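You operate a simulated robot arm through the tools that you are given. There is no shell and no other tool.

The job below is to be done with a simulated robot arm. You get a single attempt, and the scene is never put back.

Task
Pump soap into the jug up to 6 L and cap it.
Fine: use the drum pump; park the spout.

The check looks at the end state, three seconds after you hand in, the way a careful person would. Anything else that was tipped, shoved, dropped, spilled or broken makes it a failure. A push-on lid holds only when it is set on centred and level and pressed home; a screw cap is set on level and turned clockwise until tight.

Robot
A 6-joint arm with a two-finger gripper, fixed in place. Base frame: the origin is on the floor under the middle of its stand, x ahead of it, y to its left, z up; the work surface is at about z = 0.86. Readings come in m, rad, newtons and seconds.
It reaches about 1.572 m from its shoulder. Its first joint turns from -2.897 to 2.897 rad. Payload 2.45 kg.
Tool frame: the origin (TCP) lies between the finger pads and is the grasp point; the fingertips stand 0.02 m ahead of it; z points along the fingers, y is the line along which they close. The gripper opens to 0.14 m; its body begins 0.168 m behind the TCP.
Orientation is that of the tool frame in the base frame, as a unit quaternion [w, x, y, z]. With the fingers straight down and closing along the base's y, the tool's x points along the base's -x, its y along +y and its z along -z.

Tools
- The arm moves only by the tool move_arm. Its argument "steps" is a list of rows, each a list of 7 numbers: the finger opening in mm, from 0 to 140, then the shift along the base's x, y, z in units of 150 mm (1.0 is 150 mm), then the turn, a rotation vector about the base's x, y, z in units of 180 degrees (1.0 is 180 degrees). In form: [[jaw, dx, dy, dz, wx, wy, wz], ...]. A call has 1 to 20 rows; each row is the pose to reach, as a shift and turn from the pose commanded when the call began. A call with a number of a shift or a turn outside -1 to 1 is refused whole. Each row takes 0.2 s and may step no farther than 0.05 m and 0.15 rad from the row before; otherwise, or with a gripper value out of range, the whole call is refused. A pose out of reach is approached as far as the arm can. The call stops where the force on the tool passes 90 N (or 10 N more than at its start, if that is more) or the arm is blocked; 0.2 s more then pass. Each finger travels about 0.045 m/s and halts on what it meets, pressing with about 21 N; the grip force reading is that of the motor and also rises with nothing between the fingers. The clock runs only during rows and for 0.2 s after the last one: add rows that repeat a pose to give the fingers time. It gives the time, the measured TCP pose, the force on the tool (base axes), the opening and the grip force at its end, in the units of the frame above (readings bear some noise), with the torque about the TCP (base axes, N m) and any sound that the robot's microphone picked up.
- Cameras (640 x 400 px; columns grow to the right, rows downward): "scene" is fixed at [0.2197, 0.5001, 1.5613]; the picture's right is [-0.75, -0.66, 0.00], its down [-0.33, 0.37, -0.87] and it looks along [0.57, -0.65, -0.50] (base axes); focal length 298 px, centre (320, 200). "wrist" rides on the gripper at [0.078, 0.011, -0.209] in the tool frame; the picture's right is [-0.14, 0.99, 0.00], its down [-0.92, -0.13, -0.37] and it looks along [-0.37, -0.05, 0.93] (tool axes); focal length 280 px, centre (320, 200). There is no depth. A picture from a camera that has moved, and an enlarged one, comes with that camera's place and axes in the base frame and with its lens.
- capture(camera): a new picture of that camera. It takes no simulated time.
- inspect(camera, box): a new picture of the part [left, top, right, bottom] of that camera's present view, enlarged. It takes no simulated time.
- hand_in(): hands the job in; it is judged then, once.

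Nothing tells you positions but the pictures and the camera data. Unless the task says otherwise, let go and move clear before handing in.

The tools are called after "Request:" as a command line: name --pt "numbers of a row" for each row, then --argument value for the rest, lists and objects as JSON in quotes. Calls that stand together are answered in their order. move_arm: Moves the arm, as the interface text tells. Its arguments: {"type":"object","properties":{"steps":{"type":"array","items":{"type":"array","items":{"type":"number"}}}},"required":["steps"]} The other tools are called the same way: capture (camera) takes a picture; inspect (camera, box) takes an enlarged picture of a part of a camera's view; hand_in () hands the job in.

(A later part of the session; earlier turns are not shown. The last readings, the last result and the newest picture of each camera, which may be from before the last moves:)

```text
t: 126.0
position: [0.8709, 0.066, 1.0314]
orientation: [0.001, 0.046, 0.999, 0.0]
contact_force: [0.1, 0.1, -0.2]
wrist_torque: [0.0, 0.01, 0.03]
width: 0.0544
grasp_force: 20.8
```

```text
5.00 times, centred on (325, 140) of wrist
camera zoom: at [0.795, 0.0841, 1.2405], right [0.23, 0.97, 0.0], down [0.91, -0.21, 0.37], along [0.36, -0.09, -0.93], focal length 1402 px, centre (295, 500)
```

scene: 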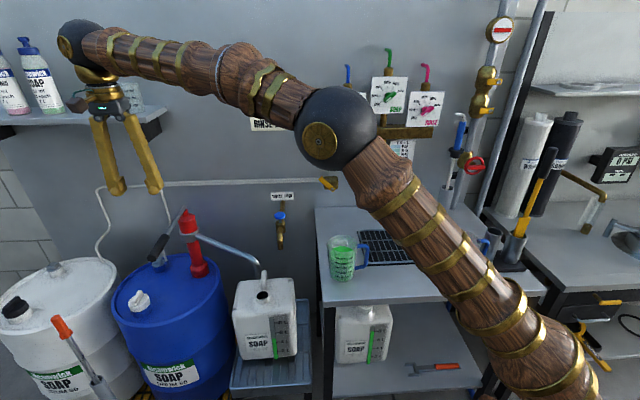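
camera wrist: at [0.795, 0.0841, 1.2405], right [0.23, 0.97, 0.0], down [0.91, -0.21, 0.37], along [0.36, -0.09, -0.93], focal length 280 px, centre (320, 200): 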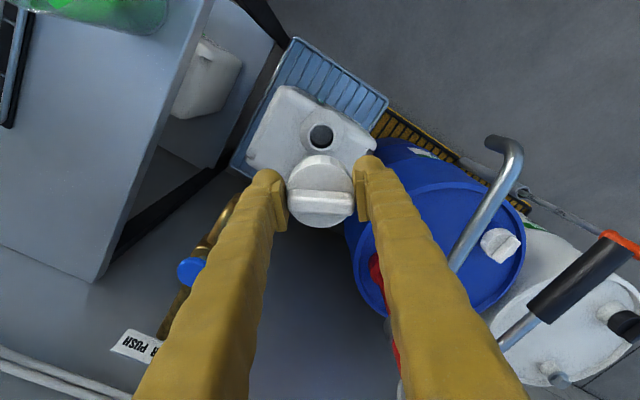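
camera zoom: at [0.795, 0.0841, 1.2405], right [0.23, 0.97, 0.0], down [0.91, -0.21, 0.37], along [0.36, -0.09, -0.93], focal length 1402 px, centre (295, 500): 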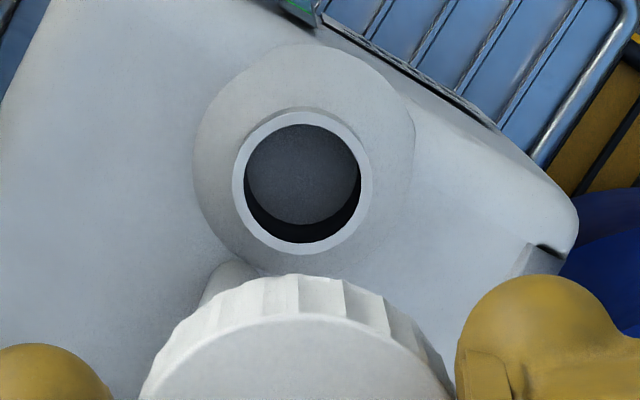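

The neck centre reads about 2.5 mm toward +y and 1.5 mm toward +x of my tool axis, agreeing with the pose readings. I'll correct and descend to just above the neck.

Request:
move_arm --pt "45 0.011 0.016 -0.3 0 0 0" --pt "45 0.011 0.016 -0.6 0 0 0" --pt "45 0.011 0.016 -0.9 0 0 0" --pt "45 0.011 0.016 -1.0 0 0 0"

Request:
move_arm --pt "45 0 0 -0.2 0 0 0" --pt "45 0 0 -0.4 0 0 0" --pt "45 0 0 -0.6 0 0 0" --pt "45 0 0 -0.7 0 0 0" --pt "45 0 0 -0.7 0 0 0"

Request:
inspect --camera "wrist" --box '[220, 80, 420, 260]'

Request:
inspect --camera "scene" --box '[220, 230, 310, 320]'

```text
t: 127.0
position: [0.874, 0.0701, 0.883]
orientation: [0.0, 0.047, 0.999, -0.001]
contact_force: [0.2, -0.3, -0.6]
wrist_torque: [-0.02, -0.02, 0.01]
width: 0.055
grasp_force: 21.0
```

```text
t: 128.2
position: [0.8736, 0.0709, 0.7783]
orientation: [0.0, 0.046, 0.999, 0.0]
contact_force: [0.6, 0.6, -0.5]
wrist_torque: [-0.05, -0.01, 0.02]
width: 0.0549
grasp_force: 20.8
```

```text
2.22 times, centred on (320, 170) of wrist
camera zoom: at [0.798, 0.0883, 0.9874], right [0.23, 0.97, 0.0], down [0.91, -0.21, 0.37], along [0.36, -0.09, -0.93], focal length 623 px, centre (320, 267)
```

zoom: 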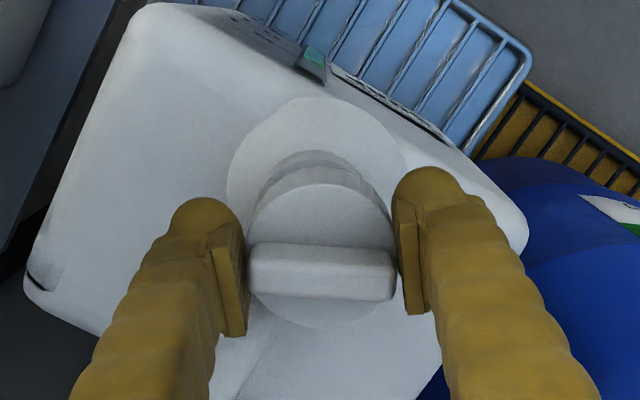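

```text
4.44 times, centred on (265, 275) of scene
camera zoom: at [0.2197, 0.5001, 1.5613], right [-0.75, -0.66, 0.0], down [-0.33, 0.37, -0.87], along [0.57, -0.65, -0.5], focal length 1325 px, centre (564, -133)
```

zoom: 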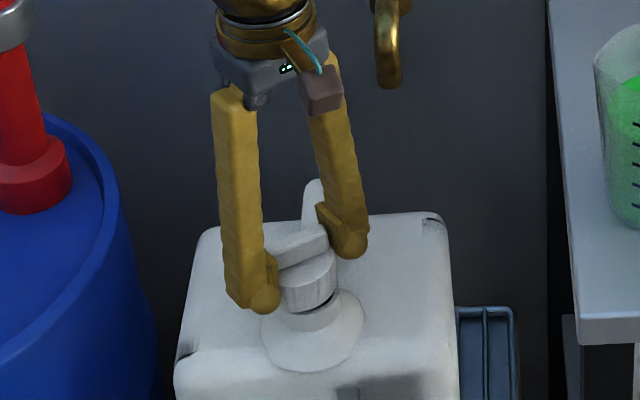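

Request:
inspect --camera "scene" --box '[248, 255, 278, 285]'

Request:
inspect --camera "wrist" --box '[280, 110, 360, 200]'

```text
13.33 times, centred on (263, 270) of scene
camera zoom: at [0.2197, 0.5001, 1.5613], right [-0.75, -0.66, 0.0], down [-0.33, 0.37, -0.87], along [0.57, -0.65, -0.5], focal length 3975 px, centre (1080, -733)
```

zoom: 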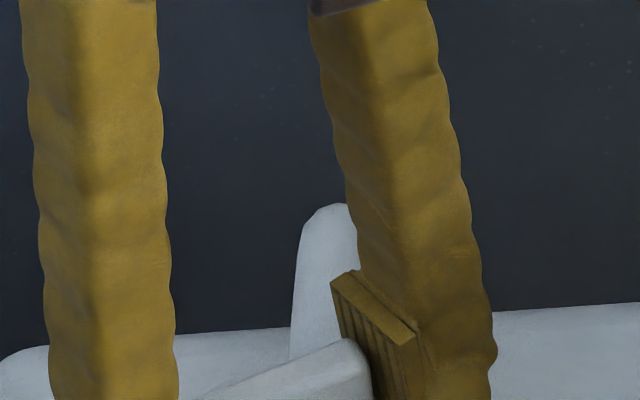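

```text
4.44 times, centred on (320, 155) of wrist
camera zoom: at [0.798, 0.0883, 0.9874], right [0.23, 0.97, 0.0], down [0.91, -0.21, 0.37], along [0.36, -0.09, -0.93], focal length 1246 px, centre (320, 400)
```

zoom: 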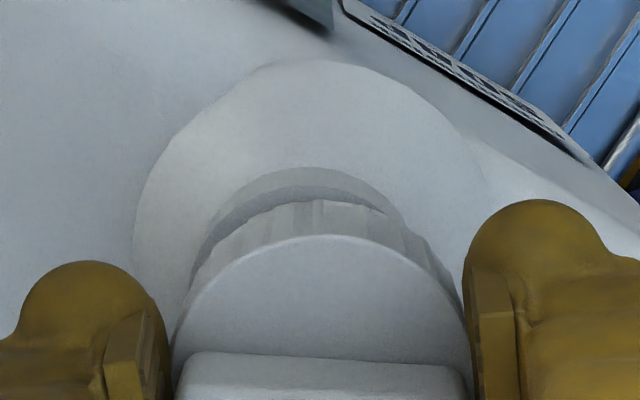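

Request:
inspect --camera "wrist" --box '[295, 105, 355, 165]'

Request:
inspect --camera "scene" --box '[235, 270, 275, 310]'

```text
6.67 times, centred on (325, 135) of wrist
camera zoom: at [0.798, 0.0883, 0.9874], right [0.23, 0.97, 0.0], down [0.91, -0.21, 0.37], along [0.36, -0.09, -0.93], focal length 1869 px, centre (287, 633)
```

zoom: 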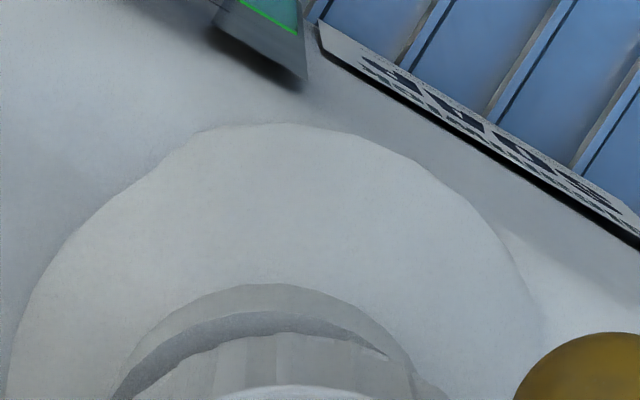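

```text
10.00 times, centred on (255, 290) of scene
camera zoom: at [0.2197, 0.5001, 1.5613], right [-0.75, -0.66, 0.0], down [-0.33, 0.37, -0.87], along [0.57, -0.65, -0.5], focal length 2981 px, centre (970, -700)
```

zoom: 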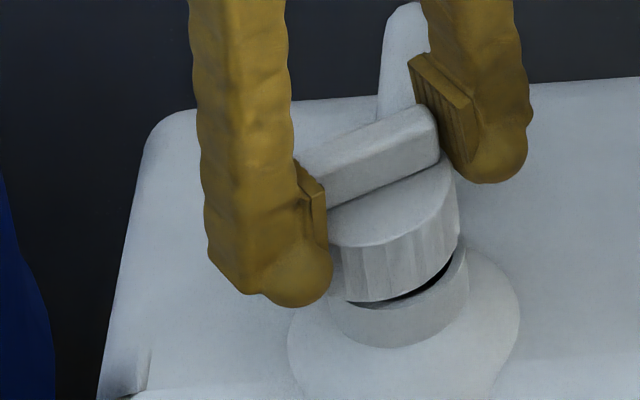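

Close up, the neck appears about 2-2.5 mm toward -x and -y of the cap, matching the pose readings. I'll shift by (-2.2, -2.0) mm and look again.

Request:
move_arm --pt "45 -0.0147 -0.0133 0 0 0 0" --pt "45 -0.0147 -0.0133 0 0 0 0" --pt "45 -0.0147 -0.0133 0 0 0 0"

Request:
inspect --camera "wrist" --box '[290, 105, 350, 165]'

Request:
inspect --camera "scene" --box '[240, 270, 280, 310]'

```text
t: 129.0
position: [0.8727, 0.0686, 0.7777]
orientation: [0.0, 0.046, 0.999, -0.001]
contact_force: [1.1, -0.6, -0.8]
wrist_torque: [0.02, -0.03, 0.0]
width: 0.0545
grasp_force: 21.0
```

```text
6.67 times, centred on (320, 135) of wrist
camera zoom: at [0.7962, 0.0864, 0.9874], right [0.23, 0.97, 0.0], down [0.91, -0.21, 0.37], along [0.36, -0.09, -0.93], focal length 1869 px, centre (320, 633)
```

zoom: 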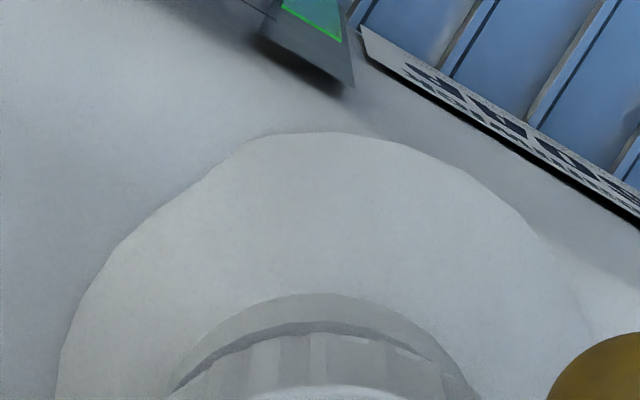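

```text
10.00 times, centred on (260, 290) of scene
camera zoom: at [0.2197, 0.5001, 1.5613], right [-0.75, -0.66, 0.0], down [-0.33, 0.37, -0.87], along [0.57, -0.65, -0.5], focal length 2981 px, centre (920, -700)
```

zoom: 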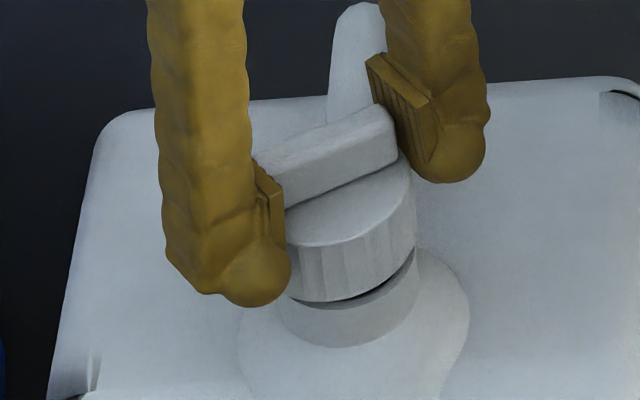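

The lateral alignment looks right now, but the neck ring still peeks out ahead of the cap, meaning the cap sits a few mm too far in +x (it was regripped about 3 mm off in that direction). I'll shift -4 mm in x and compare views.

Request:
move_arm --pt "45 -0.013 0 0 0 0 0" --pt "45 -0.0267 0 0 0 0 0" --pt "45 -0.0267 0 0 0 0 0"

Request:
inspect --camera "wrist" --box '[290, 105, 350, 165]'

Request:
inspect --camera "scene" --box '[240, 270, 280, 310]'

Request:
inspect --camera "wrist" --box '[260, 100, 380, 240]'

```text
t: 129.8
position: [0.8673, 0.0679, 0.7804]
orientation: [0.0, 0.046, 0.999, -0.001]
contact_force: [-0.3, 0.5, 0.4]
wrist_torque: [0.01, 0.0, 0.02]
width: 0.0548
grasp_force: 21.2
```

```text
6.67 times, centred on (320, 135) of wrist
camera zoom: at [0.7912, 0.086, 0.988], right [0.23, 0.97, 0.0], down [0.9, -0.21, 0.37], along [0.36, -0.09, -0.93], focal length 1869 px, centre (320, 633)
```

zoom: 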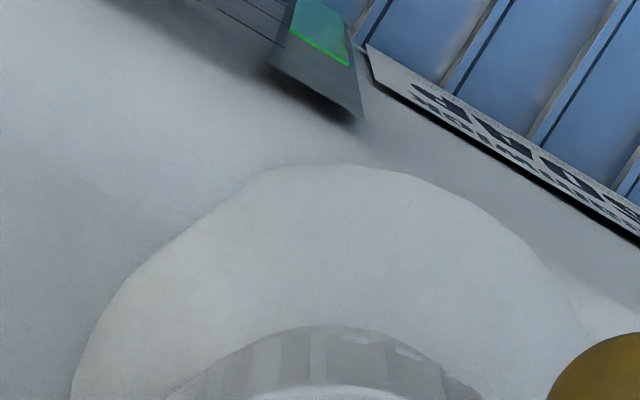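

```text
10.00 times, centred on (260, 290) of scene
camera zoom: at [0.2197, 0.5001, 1.5613], right [-0.75, -0.66, 0.0], down [-0.33, 0.37, -0.87], along [0.57, -0.65, -0.5], focal length 2981 px, centre (920, -700)
```

zoom: 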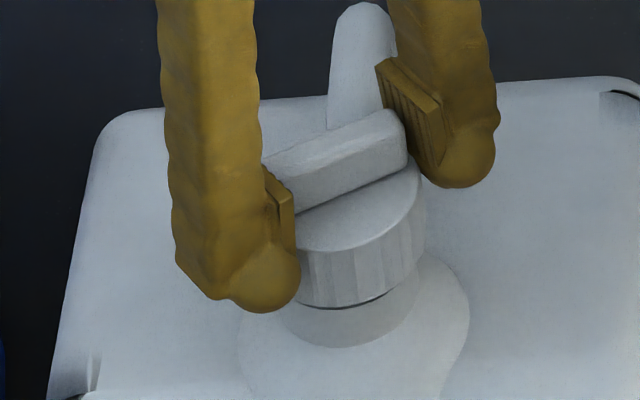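

```text
2.86 times, centred on (320, 170) of wrist
camera zoom: at [0.7912, 0.086, 0.988], right [0.23, 0.97, 0.0], down [0.9, -0.21, 0.37], along [0.36, -0.09, -0.93], focal length 801 px, centre (320, 286)
```

zoom: 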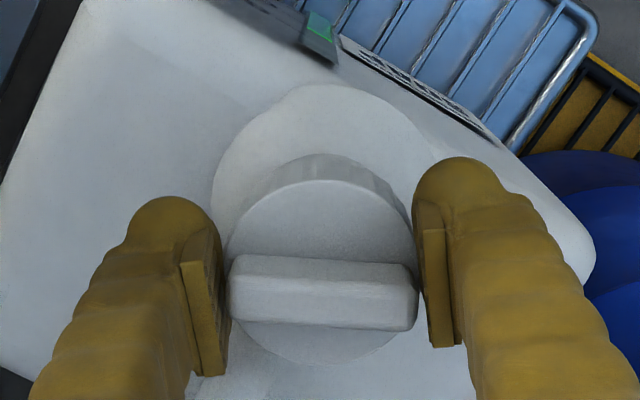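

Working through the geometry, the cap is now within about 1.5 mm of the neck axis; the scene view also shows it aligned. I'll add +1.2 mm in x and lower gently in small steps watching the force.

Request:
move_arm --pt "45 0.008 -0.001 0 0 0 0" --pt "45 0.008 -0.001 -0.02 0 0 0" --pt "45 0.008 -0.001 -0.04 0 0 0" --pt "45 0.008 -0.001 -0.04 0 0 0"

Request:
inspect --camera "scene" --box '[240, 270, 280, 310]'

```text
t: 130.8
position: [0.8689, 0.0701, 0.7741]
orientation: [0.0, 0.046, 0.999, -0.001]
contact_force: [-0.3, -0.1, 0.1]
wrist_torque: [0.0, -0.01, -0.02]
width: 0.0548
grasp_force: 21.0
```

```text
10.00 times, centred on (260, 290) of scene
camera zoom: at [0.2197, 0.5001, 1.5613], right [-0.75, -0.66, 0.0], down [-0.33, 0.37, -0.87], along [0.57, -0.65, -0.5], focal length 2981 px, centre (920, -700)
```

zoom: 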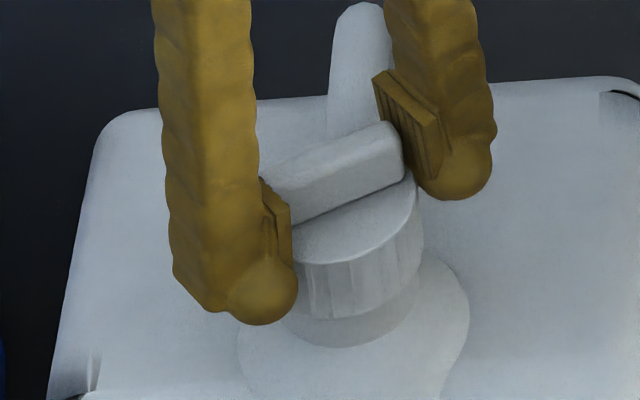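

Request:
move_arm --pt "45 -0.004 -0.007 0 0 0 0" --pt "45 -0.004 -0.007 -0.015 0 0 0" --pt "45 -0.004 -0.007 -0.03 0 0 0"

Request:
move_arm --pt "45 0 0 -0.01 0 0 0" --pt "45 0 0 -0.02 0 0 0"

Request:
inspect --camera "scene" --box '[240, 270, 280, 310]'

```text
t: 131.6
position: [0.8669, 0.0692, 0.7678]
orientation: [0.0, 0.046, 0.999, -0.001]
contact_force: [-0.2, -0.1, 0.4]
wrist_torque: [0.0, 0.0, -0.02]
width: 0.0549
grasp_force: 21.2
```

```text
t: 132.2
position: [0.8667, 0.0674, 0.7662]
orientation: [0.001, 0.046, 0.999, -0.001]
contact_force: [0.5, 0.2, 0.0]
wrist_torque: [0.01, -0.02, -0.02]
width: 0.0546
grasp_force: 21.3
```

```text
10.00 times, centred on (260, 290) of scene
camera zoom: at [0.2197, 0.5001, 1.5613], right [-0.75, -0.66, 0.0], down [-0.33, 0.37, -0.87], along [0.57, -0.65, -0.5], focal length 2981 px, centre (920, -700)
```

zoom: 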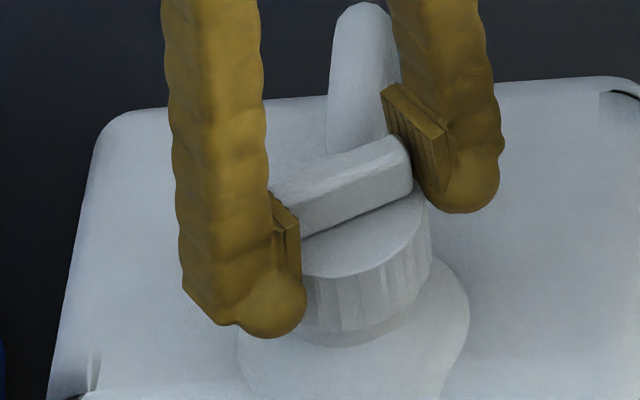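

No contact force yet, so the cap is sliding over the neck. A 1 mm recentring and further down.

Request:
move_arm --pt "45 0.008 0.004 0 0 0 0" --pt "45 0.008 0.004 -0.01 0 0 0" --pt "45 0.008 0.004 -0.01 0 0 0"

Request:
move_arm --pt "45 0 0 -0.01 0 0 0" --pt "45 0 0 -0.01 0 0 0"

Request:
inspect --camera "scene" --box '[240, 270, 280, 310]'

```text
t: 133.0
position: [0.8696, 0.0679, 0.7642]
orientation: [0.0, 0.046, 0.999, -0.001]
contact_force: [0.6, -0.5, 0.3]
wrist_torque: [0.03, 0.01, 0.0]
width: 0.0548
grasp_force: 21.0
```

```text
t: 133.6
position: [0.8674, 0.0688, 0.7623]
orientation: [-0.001, 0.045, 0.999, -0.001]
contact_force: [-18.6, 5.7, 5.5]
wrist_torque: [0.12, 0.26, 0.03]
width: 0.0549
grasp_force: 21.0
```

```text
10.00 times, centred on (260, 290) of scene
camera zoom: at [0.2197, 0.5001, 1.5613], right [-0.75, -0.66, 0.0], down [-0.33, 0.37, -0.87], along [0.57, -0.65, -0.5], focal length 2981 px, centre (920, -700)
```

zoom: 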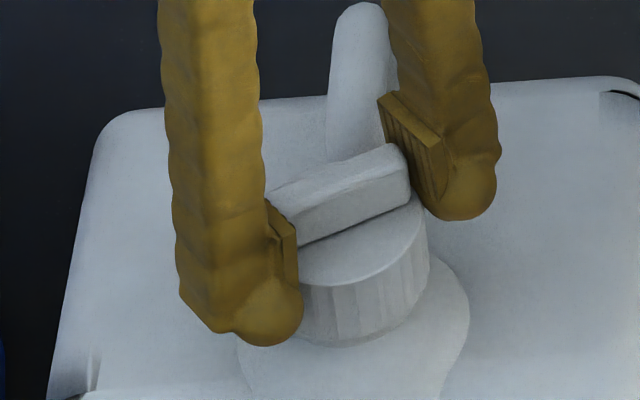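

Contact at exactly the height where the cap came free, with only a small side load, so it's sitting on the thread. I'll relieve the side load and begin turning clockwise.

Request:
move_arm --pt "45 -0.006 0 0 0 0 0" --pt "45 -0.006 0 -0.003 0 0 -0.02" --pt "45 -0.006 0 -0.004 0 0 -0.05" --pt "45 -0.006 0 -0.005 0 0 -0.08"

Request:
inspect --camera "scene" --box '[240, 270, 280, 310]'

Request:
inspect --camera "wrist" --box '[210, 70, 430, 290]'

```text
t: 134.6
position: [0.8699, 0.0692, 0.7612]
orientation: [0.001, 0.171, 0.985, -0.002]
contact_force: [-4.4, 26.5, 11.8]
wrist_torque: [0.5, -0.11, 0.08]
width: 0.0547
grasp_force: 21.2
```

```text
10.00 times, centred on (260, 290) of scene
camera zoom: at [0.2197, 0.5001, 1.5613], right [-0.75, -0.66, 0.0], down [-0.33, 0.37, -0.87], along [0.57, -0.65, -0.5], focal length 2981 px, centre (920, -700)
```

zoom: 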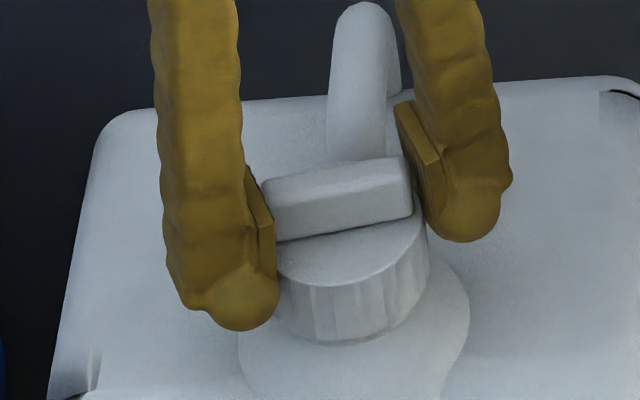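

```text
1.82 times, centred on (320, 180) of wrist
camera zoom: at [0.7999, 0.1048, 0.9707], right [0.46, 0.89, 0.0], down [0.82, -0.43, 0.37], along [0.33, -0.17, -0.93], focal length 510 px, centre (320, 236)
```

zoom: 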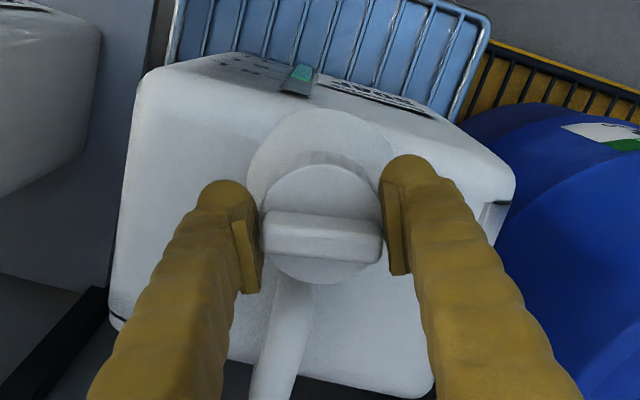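

The cap turns with the gripper. I'll relieve the y side-load by 1 mm and continue clockwise to about -79°.

Request:
move_arm --pt "45 0.001 0.006 -0.001 0 0 -0.02" --pt "45 0.002 0.007 -0.002 0 0 -0.06" --pt "45 0.003 0.008 -0.003 0 0 -0.104" --pt "45 0.004 0.009 -0.004 0 0 -0.148" --pt "45 0.005 0.009 -0.005 0 0 -0.192" --pt "45 0.005 0.01 -0.006 0 0 -0.236" --pt "45 0.005 0.01 -0.007 0 0 -0.28" --pt "45 0.005 0.01 -0.008 0 0 -0.324" --pt "45 0.005 0.01 -0.008 0 0 -0.324"

Request:
inspect --camera "scene" --box '[240, 270, 280, 310]'

Request:
inspect --camera "wrist" --box '[210, 70, 430, 290]'

```text
t: 136.6
position: [0.8699, 0.0686, 0.7602]
orientation: [-0.001, 0.63, 0.777, -0.001]
contact_force: [17.9, 14.1, 12.2]
wrist_torque: [0.09, -0.37, 0.04]
width: 0.0547
grasp_force: 21.3
```

```text
10.00 times, centred on (260, 290) of scene
camera zoom: at [0.2197, 0.5001, 1.5613], right [-0.75, -0.66, 0.0], down [-0.33, 0.37, -0.87], along [0.57, -0.65, -0.5], focal length 2981 px, centre (920, -700)
```

zoom: 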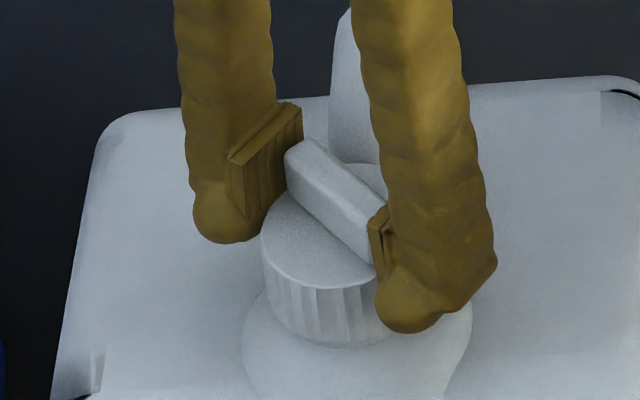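

```text
1.82 times, centred on (320, 180) of wrist
camera zoom: at [0.8655, 0.1469, 0.9694], right [1.0, 0.07, 0.0], down [0.06, -0.93, 0.37], along [0.02, -0.37, -0.93], focal length 510 px, centre (320, 236)
```

zoom: 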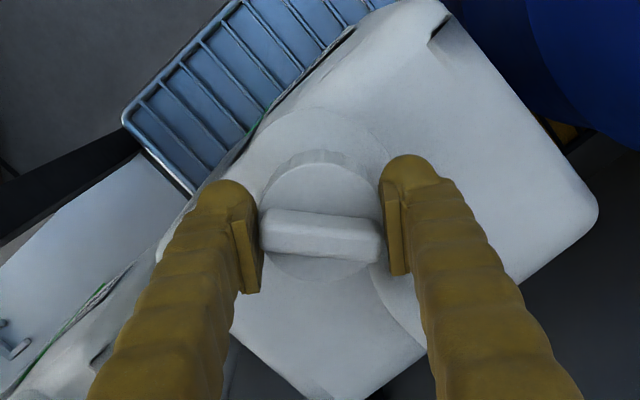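

The cap followed the turn (about 70°). I'll open, swing back to -5°, and re-grip for another clockwise stroke.

Request:
move_arm --pt "80 0 0 0.005 0 0 0" --pt "80 0 0 0.005 0 0 0" --pt "80 0 0 0.005 0 0 0.044" --pt "80 0 0 0.005 0 0 0.088" --pt "80 0 0 0.005 0 0 0.132" --pt "80 0 0 0.005 0 0 0.176" --pt "80 0 0 0.005 0 0 0.22" --pt "80 0 0 0.005 0 0 0.264" --pt "80 0 0 0.005 0 0 0.308" --pt "80 0 0 0.005 0 0 0.352" --pt "80 0 0 0.005 0 0 0.396" --pt "80 0 0 0.005 0 0 0.41" --pt "80 0 0 0.005 0 0 0.41"

Request:
inspect --camera "wrist" --box '[210, 70, 430, 290]'

Request:
inspect --camera "scene" --box '[240, 270, 280, 310]'

```text
t: 139.4
position: [0.8689, 0.0691, 0.7614]
orientation: [-0.001, 0.037, 0.999, -0.001]
contact_force: [0.2, 0.6, 0.9]
wrist_torque: [0.0, 0.03, -0.01]
width: 0.0799
grasp_force: 0.1
```

```text
1.82 times, centred on (320, 180) of wrist
camera zoom: at [0.7928, 0.085, 0.9703], right [0.21, 0.98, 0.0], down [0.91, -0.19, 0.37], along [0.36, -0.08, -0.93], focal length 510 px, centre (320, 236)
```

zoom: 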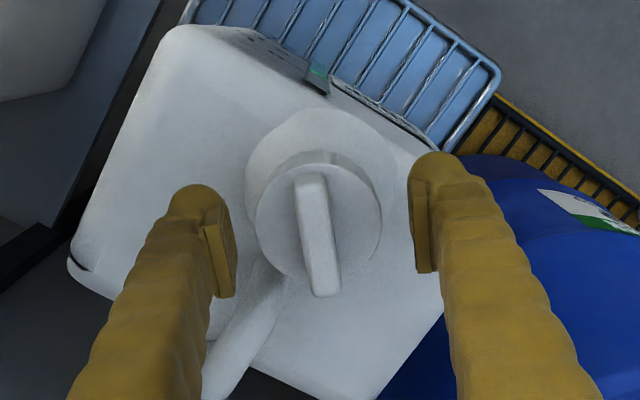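

```text
10.00 times, centred on (260, 290) of scene
camera zoom: at [0.2197, 0.5001, 1.5613], right [-0.75, -0.66, 0.0], down [-0.33, 0.37, -0.87], along [0.57, -0.65, -0.5], focal length 2981 px, centre (920, -700)
```

zoom: 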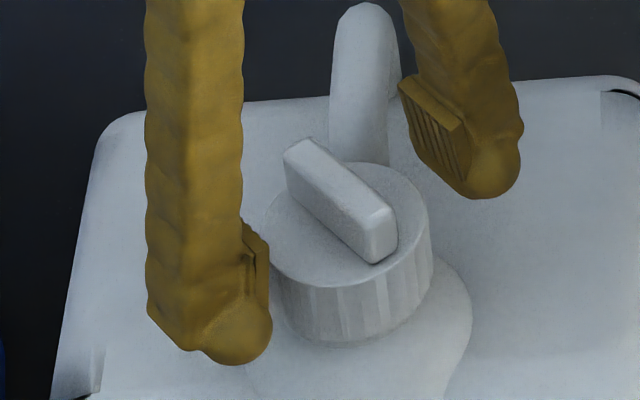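

The cap is seated level on the neck. Re-gripping and turning clockwise again.

Request:
move_arm --pt "60 0 0 -0.02 0 0 0" --pt "45 0 0 -0.02 0 0 0" --pt "45 0 0 -0.02 0 0 0" --pt "45 0 0 -0.02 0 0 0"

```text
t: 140.4
position: [0.8698, 0.0698, 0.7578]
orientation: [0.0, 0.038, 0.999, -0.001]
contact_force: [-3.2, -19.5, 1.6]
wrist_torque: [-0.22, 0.09, -0.06]
width: 0.0572
grasp_force: 9.5
```

Request:
move_arm --pt "45 0 -0.006 0 0 0 0" --pt "45 0 -0.009 0 0 0 0" --pt "45 0 -0.009 0 0 0 0"

```text
t: 141.2
position: [0.8697, 0.069, 0.7595]
orientation: [0.0, 0.038, 0.999, -0.001]
contact_force: [-1.9, -16.4, -1.8]
wrist_torque: [-0.15, 0.02, -0.01]
width: 0.055
grasp_force: 20.9
```

Request:
move_arm --pt "45 0 -0.004 -0.001 0 0 -0.02" --pt "45 0 -0.004 -0.002 0 0 -0.06" --pt "45 0 -0.004 -0.003 0 0 -0.104" --pt "45 0 -0.003 -0.004 0 0 -0.148" --pt "45 0 -0.002 -0.005 0 0 -0.192" --pt "45 0 -0.001 -0.006 0 0 -0.236" --pt "45 0 0 -0.007 0 0 -0.28" --pt "45 0 0 -0.008 0 0 -0.324" --pt "45 0 0 -0.009 0 0 -0.368" --pt "45 0 0 -0.009 0 0 -0.41"

Request:
inspect --camera "wrist" --box '[210, 70, 430, 290]'

Request:
inspect --camera "scene" --box '[240, 270, 280, 310]'

```text
t: 143.4
position: [0.8698, 0.0683, 0.7565]
orientation: [0.0, 0.63, 0.776, -0.001]
contact_force: [17.8, 14.0, 1.8]
wrist_torque: [0.09, -0.19, 0.74]
width: 0.0552
grasp_force: 21.2
```

```text
1.82 times, centred on (320, 180) of wrist
camera zoom: at [0.8651, 0.1467, 0.9662], right [1.0, 0.07, 0.0], down [0.06, -0.93, 0.37], along [0.02, -0.37, -0.93], focal length 510 px, centre (320, 236)
```

zoom: 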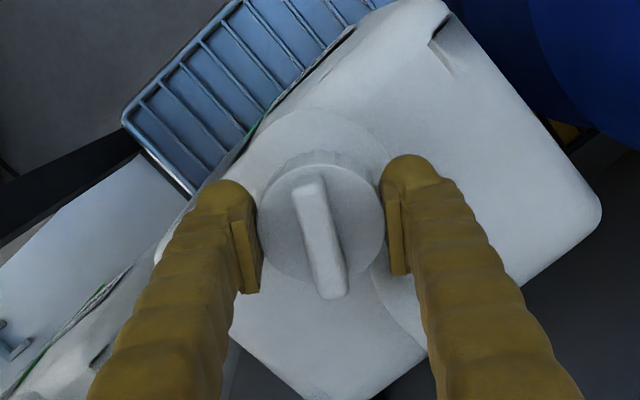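

```text
10.00 times, centred on (260, 290) of scene
camera zoom: at [0.2197, 0.5001, 1.5613], right [-0.75, -0.66, 0.0], down [-0.33, 0.37, -0.87], along [0.57, -0.65, -0.5], focal length 2981 px, centre (920, -700)
```

zoom: 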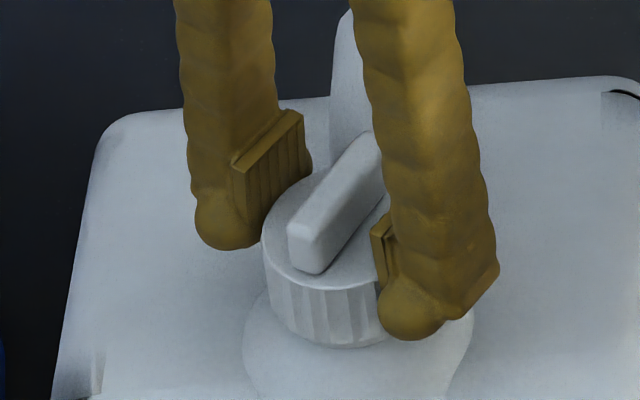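

Resistance torque is rising (0.74 N·m). Another re-grip and clockwise stroke until it is tight.

Request:
move_arm --pt "80 0 0 0.003 0 0 0" --pt "80 0 0 0.003 0 0 0" --pt "80 0 0 0.003 0 0 0.044" --pt "80 0 0 0.003 0 0 0.088" --pt "80 0 0 0.003 0 0 0.132" --pt "80 0 0 0.003 0 0 0.176" --pt "80 0 0 0.003 0 0 0.22" --pt "80 0 0 0.003 0 0 0.264" --pt "80 0 0 0.003 0 0 0.308" --pt "80 0 0 0.003 0 0 0.352" --pt "80 0 0 0.003 0 0 0.396" --pt "80 0 0 0.003 0 0 0.41" --pt "80 0 0 0.003 0 0 0.41"

Request:
move_arm --pt "60 0 -0.004 0 0 0 0" --pt "45 0 -0.004 0 0 0 0" --pt "45 0 -0.004 0 0 0 0" --pt "45 0 -0.004 0 0 0 0"

Request:
inspect --camera "wrist" --box '[210, 70, 430, 290]'

Request:
inspect --camera "scene" --box '[240, 270, 280, 310]'

```text
t: 146.2
position: [0.8699, 0.0682, 0.7568]
orientation: [-0.001, 0.037, 0.999, 0.0]
contact_force: [0.2, -0.1, -0.1]
wrist_torque: [0.0, -0.01, 0.0]
width: 0.0797
grasp_force: 0.1
```

```text
t: 147.2
position: [0.8699, 0.0679, 0.756]
orientation: [0.0, 0.037, 0.999, -0.001]
contact_force: [1.2, 4.4, 0.3]
wrist_torque: [0.01, -0.02, 0.09]
width: 0.0552
grasp_force: 21.2
```

```text
1.82 times, centred on (320, 180) of wrist
camera zoom: at [0.7923, 0.0838, 0.9661], right [0.21, 0.98, 0.0], down [0.91, -0.19, 0.37], along [0.36, -0.08, -0.93], focal length 510 px, centre (320, 236)
```

zoom: 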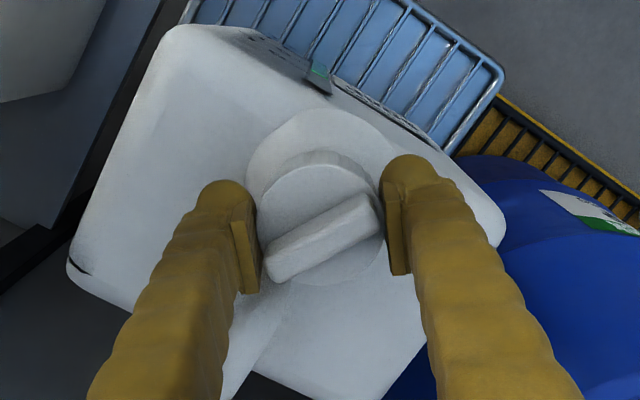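

```text
10.00 times, centred on (260, 290) of scene
camera zoom: at [0.2197, 0.5001, 1.5613], right [-0.75, -0.66, 0.0], down [-0.33, 0.37, -0.87], along [0.57, -0.65, -0.5], focal length 2981 px, centre (920, -700)
```

zoom: 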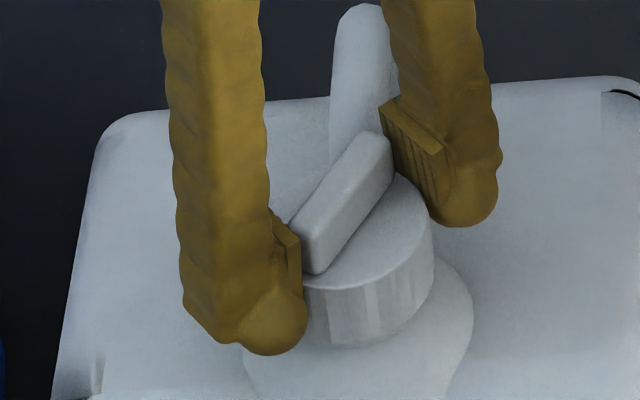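

Grip balanced. The bar is at about 114° in plan, and it was at 45° when originally tight, so about 69° remain. Turning clockwise.

Request:
move_arm --pt "45 0 0 -0.001 0 0 -0.04" --pt "45 0 0 -0.002 0 0 -0.084" --pt "45 0 0.001 -0.003 0 0 -0.128" --pt "45 0 0.002 -0.004 0 0 -0.172" --pt "45 0 0.003 -0.005 0 0 -0.216" --pt "45 0 0.004 -0.006 0 0 -0.26" --pt "45 0 0.004 -0.007 0 0 -0.304" --pt "45 0 0.004 -0.008 0 0 -0.348"

Request:
move_arm --pt "45 0 0 0 0 0 -0.02" --pt "45 0 0 0 0 0 -0.04" --pt "45 0 0 0 0 0 -0.06"

Request:
inspect --camera "wrist" --box '[210, 70, 430, 290]'

Request:
inspect --camera "scene" --box '[240, 270, 280, 310]'

```text
t: 149.0
position: [0.8692, 0.0695, 0.7567]
orientation: [-0.001, 0.552, 0.834, -0.001]
contact_force: [2.1, 2.5, -3.1]
wrist_torque: [0.02, -0.01, 0.31]
width: 0.0557
grasp_force: 21.1
```

```text
t: 149.8
position: [0.87, 0.0675, 0.7565]
orientation: [-0.001, 0.627, 0.779, -0.001]
contact_force: [4.7, 5.1, -0.4]
wrist_torque: [0.06, -0.08, 0.72]
width: 0.055
grasp_force: 21.0
```

```text
1.82 times, centred on (320, 180) of wrist
camera zoom: at [0.865, 0.1461, 0.966], right [1.0, 0.08, 0.0], down [0.07, -0.93, 0.37], along [0.03, -0.37, -0.93], focal length 510 px, centre (320, 236)
```

zoom: 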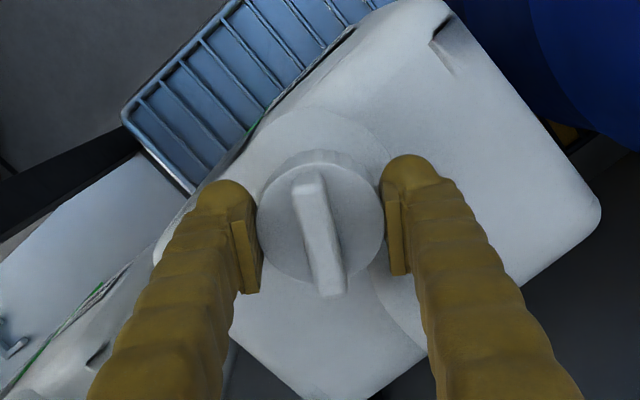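

```text
10.00 times, centred on (260, 290) of scene
camera zoom: at [0.2197, 0.5001, 1.5613], right [-0.75, -0.66, 0.0], down [-0.33, 0.37, -0.87], along [0.57, -0.65, -0.5], focal length 2981 px, centre (920, -700)
```

zoom: 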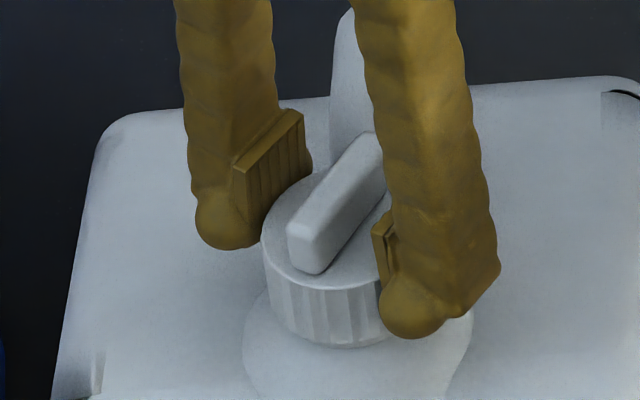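

The bar hasn't moved during this stroke while torque reached about 0.72 N·m, so the fingers slipped around a cap that is already tight. I'll open and compare the cap's seating with its original appearance.

Request:
move_arm --pt "80 0 0 0 0 0 0" --pt "80 0 0 0 0 0 0" --pt "80 0 0 0 0 0 0.044" --pt "80 0 0 0 0 0 0.088" --pt "80 0 0 0 0 0 0.132" --pt "80 0 0 0 0 0 0.176" --pt "80 0 0 0 0 0 0.2"

Request:
inspect --camera "scene" --box '[220, 250, 320, 370]'

Request:
inspect --camera "scene" --box '[240, 270, 280, 310]'

Request:
inspect --camera "wrist" --box '[210, 70, 430, 290]'

```text
t: 151.4
position: [0.8704, 0.0682, 0.7561]
orientation: [-0.001, 0.355, 0.935, 0.0]
contact_force: [0.5, 0.3, -0.5]
wrist_torque: [-0.02, -0.02, -0.01]
width: 0.0798
grasp_force: 0.0
```

```text
3.33 times, centred on (270, 310) of scene
camera zoom: at [0.2197, 0.5001, 1.5613], right [-0.75, -0.66, 0.0], down [-0.33, 0.37, -0.87], along [0.57, -0.65, -0.5], focal length 994 px, centre (487, -167)
```

zoom: 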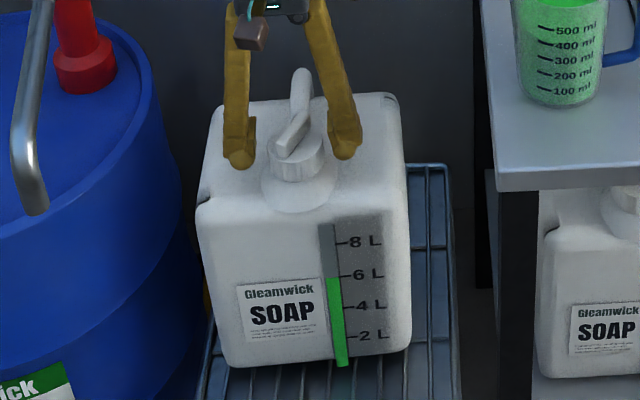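

```text
10.00 times, centred on (260, 290) of scene
camera zoom: at [0.2197, 0.5001, 1.5613], right [-0.75, -0.66, 0.0], down [-0.33, 0.37, -0.87], along [0.57, -0.65, -0.5], focal length 2981 px, centre (920, -700)
```

zoom: 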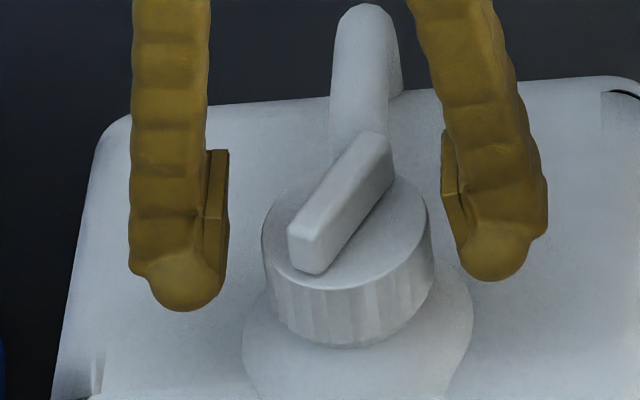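

```text
1.82 times, centred on (320, 180) of wrist
camera zoom: at [0.8201, 0.1284, 0.9651], right [0.76, 0.65, 0.0], down [0.6, -0.71, 0.37], along [0.24, -0.28, -0.93], focal length 510 px, centre (320, 236)
```

zoom: 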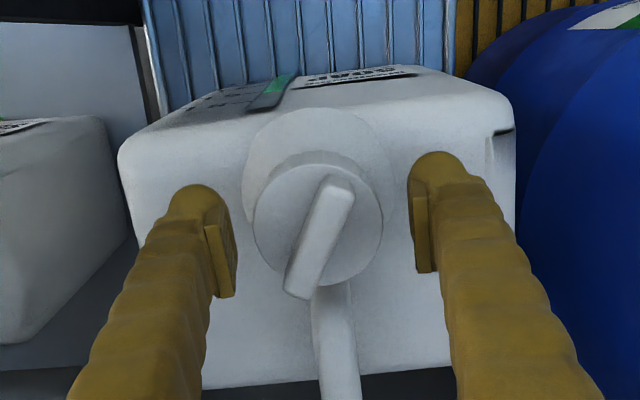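

The cap sits level and at its original height relative to the jug. To be sure it is tight, I'll re-grip once more with full closing command and try another clockwise turn, watching torque and the bar.

Request:
move_arm --pt "80 0 0 0 0 0 0.044" --pt "80 0 0 0 0 0 0.088" --pt "80 0 0 0 0 0 0.132" --pt "80 0 0 0 0 0 0.176" --pt "80 0 0 -0.02 0 0 0.2" --pt "60 0 0 -0.02 0 0 0.2" --pt "30 0 0 -0.02 0 0 0.2" --pt "0 0 0 -0.02 0 0 0.2" --pt "0 0 0 -0.02 0 0 0.2"

Request:
inspect --camera "wrist" --box '[210, 70, 430, 290]'

```text
t: 153.4
position: [0.8698, 0.0672, 0.753]
orientation: [0.0, 0.05, 0.999, -0.001]
contact_force: [0.1, -17.2, 0.4]
wrist_torque: [-0.13, 0.01, 0.04]
width: 0.0555
grasp_force: 21.0
```

```text
1.82 times, centred on (320, 180) of wrist
camera zoom: at [0.7927, 0.0864, 0.9625], right [0.24, 0.97, 0.0], down [0.9, -0.22, 0.37], along [0.36, -0.09, -0.93], focal length 510 px, centre (320, 236)
```

zoom: 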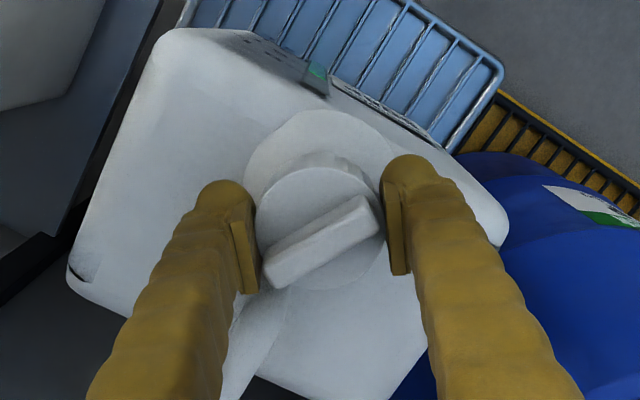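

Request:
move_arm --pt "0 0 -0.004 -0.004 0 0 -0.015" --pt "0 0 -0.004 -0.004 0 0 -0.03" --pt "0 0 -0.004 -0.004 0 0 -0.045"

Request:
inspect --camera "wrist" --box '[210, 70, 430, 290]'

Request:
move_arm --pt "0 0 0 -0.003 0 0 -0.02" --pt "0 0 0 -0.003 0 0 -0.04" --pt "0 0 0 -0.003 0 0 -0.06" --pt "0 0 0 -0.003 0 0 -0.08" --pt "0 0 0 -0.003 0 0 -0.1"

Request:
inspect --camera "wrist" --box '[210, 70, 430, 290]'

Request:
inspect --camera "scene" --box '[240, 270, 280, 310]'

```text
t: 154.2
position: [0.8708, 0.0682, 0.7524]
orientation: [0.0, 0.12, 0.993, -0.001]
contact_force: [2.5, -12.4, 5.6]
wrist_torque: [-0.09, -0.06, 0.37]
width: 0.0552
grasp_force: 21.2
```

```text
1.82 times, centred on (320, 180) of wrist
camera zoom: at [0.797, 0.0969, 0.9615], right [0.37, 0.93, 0.0], down [0.86, -0.34, 0.37], along [0.34, -0.14, -0.93], focal length 510 px, centre (320, 236)
```

zoom: 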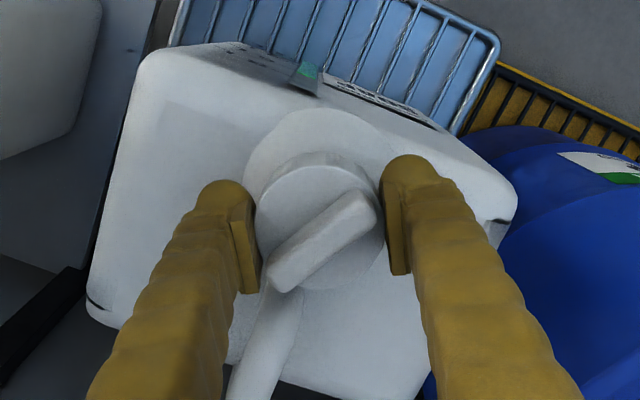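

```text
t: 155.4
position: [0.8695, 0.068, 0.7512]
orientation: [-0.001, 0.273, 0.962, -0.001]
contact_force: [-0.5, 5.8, -3.0]
wrist_torque: [0.09, 0.01, 0.61]
width: 0.0561
grasp_force: 21.0
```

```text
1.82 times, centred on (320, 180) of wrist
camera zoom: at [0.8093, 0.1183, 0.9612], right [0.64, 0.77, 0.0], down [0.72, -0.59, 0.37], along [0.28, -0.24, -0.93], focal length 510 px, centre (320, 236)
```

zoom: 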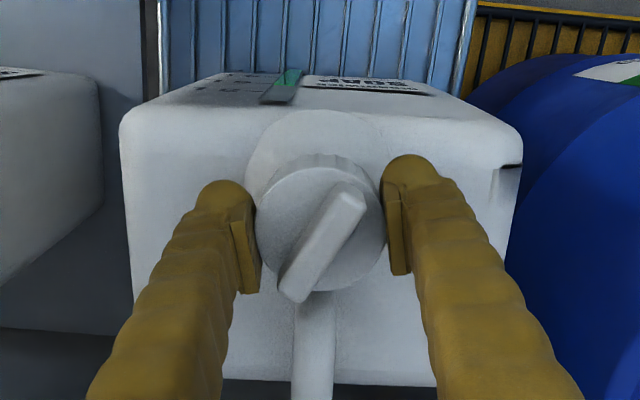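

```text
10.00 times, centred on (260, 290) of scene
camera zoom: at [0.2197, 0.5001, 1.5613], right [-0.75, -0.66, 0.0], down [-0.33, 0.37, -0.87], along [0.57, -0.65, -0.5], focal length 2981 px, centre (920, -700)
```

zoom: 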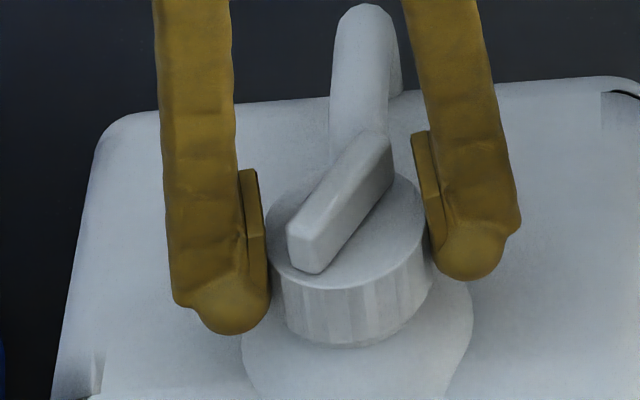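

The bar doesn't budge against about 0.6 N·m, so the cap is tight. A quick small lift test to confirm it's held by the thread.

Request:
move_arm --pt "0 0 0 0.005 0 0 0" --pt "0 0 0 0.01 0 0 0" --pt "0 0 0 0.01 0 0 0"

Request:
inspect --camera "scene" --box '[240, 270, 280, 310]'

```text
t: 156.2
position: [0.8697, 0.0669, 0.7538]
orientation: [0.0, 0.275, 0.962, -0.002]
contact_force: [0.0, 16.5, -19.5]
wrist_torque: [-0.01, 0.15, 0.16]
width: 0.0555
grasp_force: 21.3
```

```text
10.00 times, centred on (260, 290) of scene
camera zoom: at [0.2197, 0.5001, 1.5613], right [-0.75, -0.66, 0.0], down [-0.33, 0.37, -0.87], along [0.57, -0.65, -0.5], focal length 2981 px, centre (920, -700)
```

zoom: 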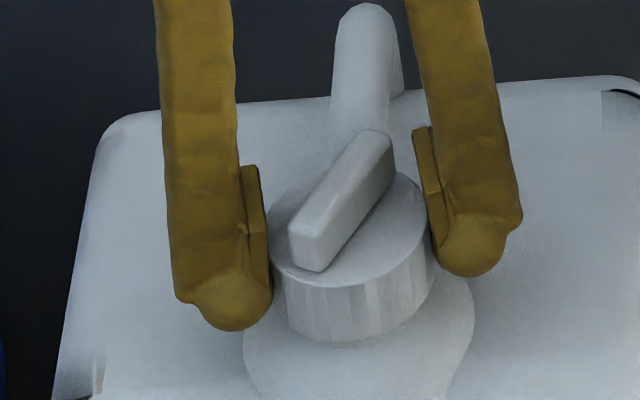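

Held with about 20 N, so the cap is threaded and tight. I'll release, rise straight up and clear.

Request:
move_arm --pt "45 0 0 -0.008 0 0 0" --pt "65 0 0 -0.008 0 0 0" --pt "85 0 0 -0.008 0 0 0" --pt "85 0 0 -0.008 0 0 0" --pt "85 0 0 0.1 0 0 0" --pt "85 0 0 0.35 0 0 0" --pt "85 0 0 0.65 0 0 0" --pt "85 0 0 0.95 0 0 0"

Request:
move_arm --pt "85 -0.1 0 0.3 0 0 0" --pt "85 -0.2 0 0.6 0 0 0" --pt "85 -0.4 0 0.85 0 0 0" --pt "85 -0.6 0 1.0 0 0 0" --pt "85 -0.9 0 1.0 0 0 0"

Request:
move_arm --pt "85 -0.2 -0.1 0.2 0 0 0" --pt "85 -0.4 -0.2 0.4 0 0 0" --pt "85 -0.6 -0.3 0.6 0 0 0" --pt "85 -0.6 -0.3 0.6 0 0 0"

Request:
capture --camera "scene"

Request:
inspect --camera "scene" --box '[220, 250, 320, 370]'

Request:
inspect --camera "scene" --box '[90, 180, 330, 400]'

Request:
capture --camera "wrist"

```text
t: 158.0
position: [0.8713, 0.0716, 0.8984]
orientation: [-0.001, 0.274, 0.962, -0.002]
contact_force: [1.0, 0.5, -0.5]
wrist_torque: [-0.02, -0.01, -0.01]
width: 0.0849
grasp_force: 0.0
```

```text
t: 159.2
position: [0.7366, 0.068, 1.0451]
orientation: [-0.001, 0.275, 0.962, -0.001]
contact_force: [-0.4, 0.2, -1.0]
wrist_torque: [-0.02, -0.01, 0.01]
width: 0.0849
grasp_force: 0.1
```

```text
t: 160.2
position: [0.6464, 0.0226, 1.1414]
orientation: [0.0, 0.273, 0.962, 0.0]
contact_force: [0.5, 0.0, 0.1]
wrist_torque: [-0.01, -0.02, -0.01]
width: 0.0852
grasp_force: 0.0
```

```text
taken
```

scene: 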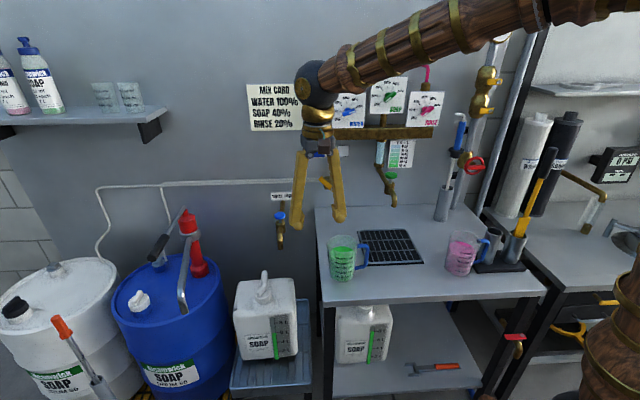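

```text
3.33 times, centred on (270, 310) of scene
camera zoom: at [0.2197, 0.5001, 1.5613], right [-0.75, -0.66, 0.0], down [-0.33, 0.37, -0.87], along [0.57, -0.65, -0.5], focal length 994 px, centre (487, -167)
```

zoom: 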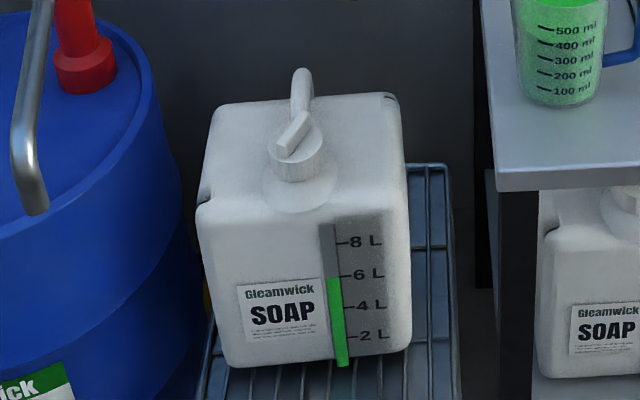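

```text
1.82 times, centred on (210, 290) of scene
camera zoom: at [0.2197, 0.5001, 1.5613], right [-0.75, -0.66, 0.0], down [-0.33, 0.37, -0.87], along [0.57, -0.65, -0.5], focal length 542 px, centre (520, 36)
```

zoom: 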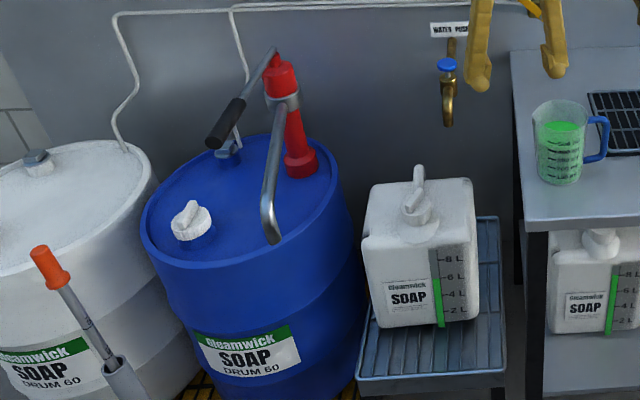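

```text
taken
camera wrist: at [0.5856, 0.0721, 1.3512], right [0.64, 0.77, 0.0], down [0.72, -0.59, 0.37], along [0.28, -0.24, -0.93], focal length 280 px, centre (320, 200)
```

wrist: 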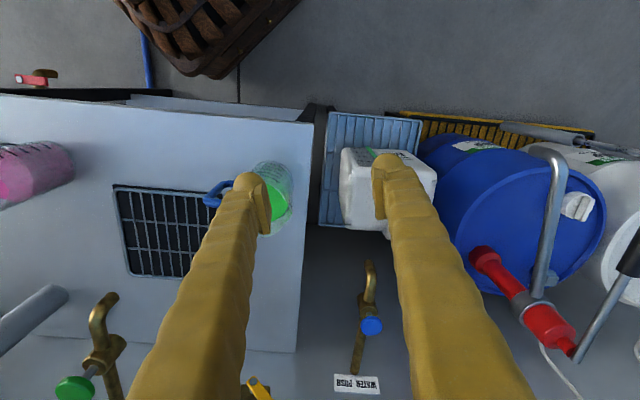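

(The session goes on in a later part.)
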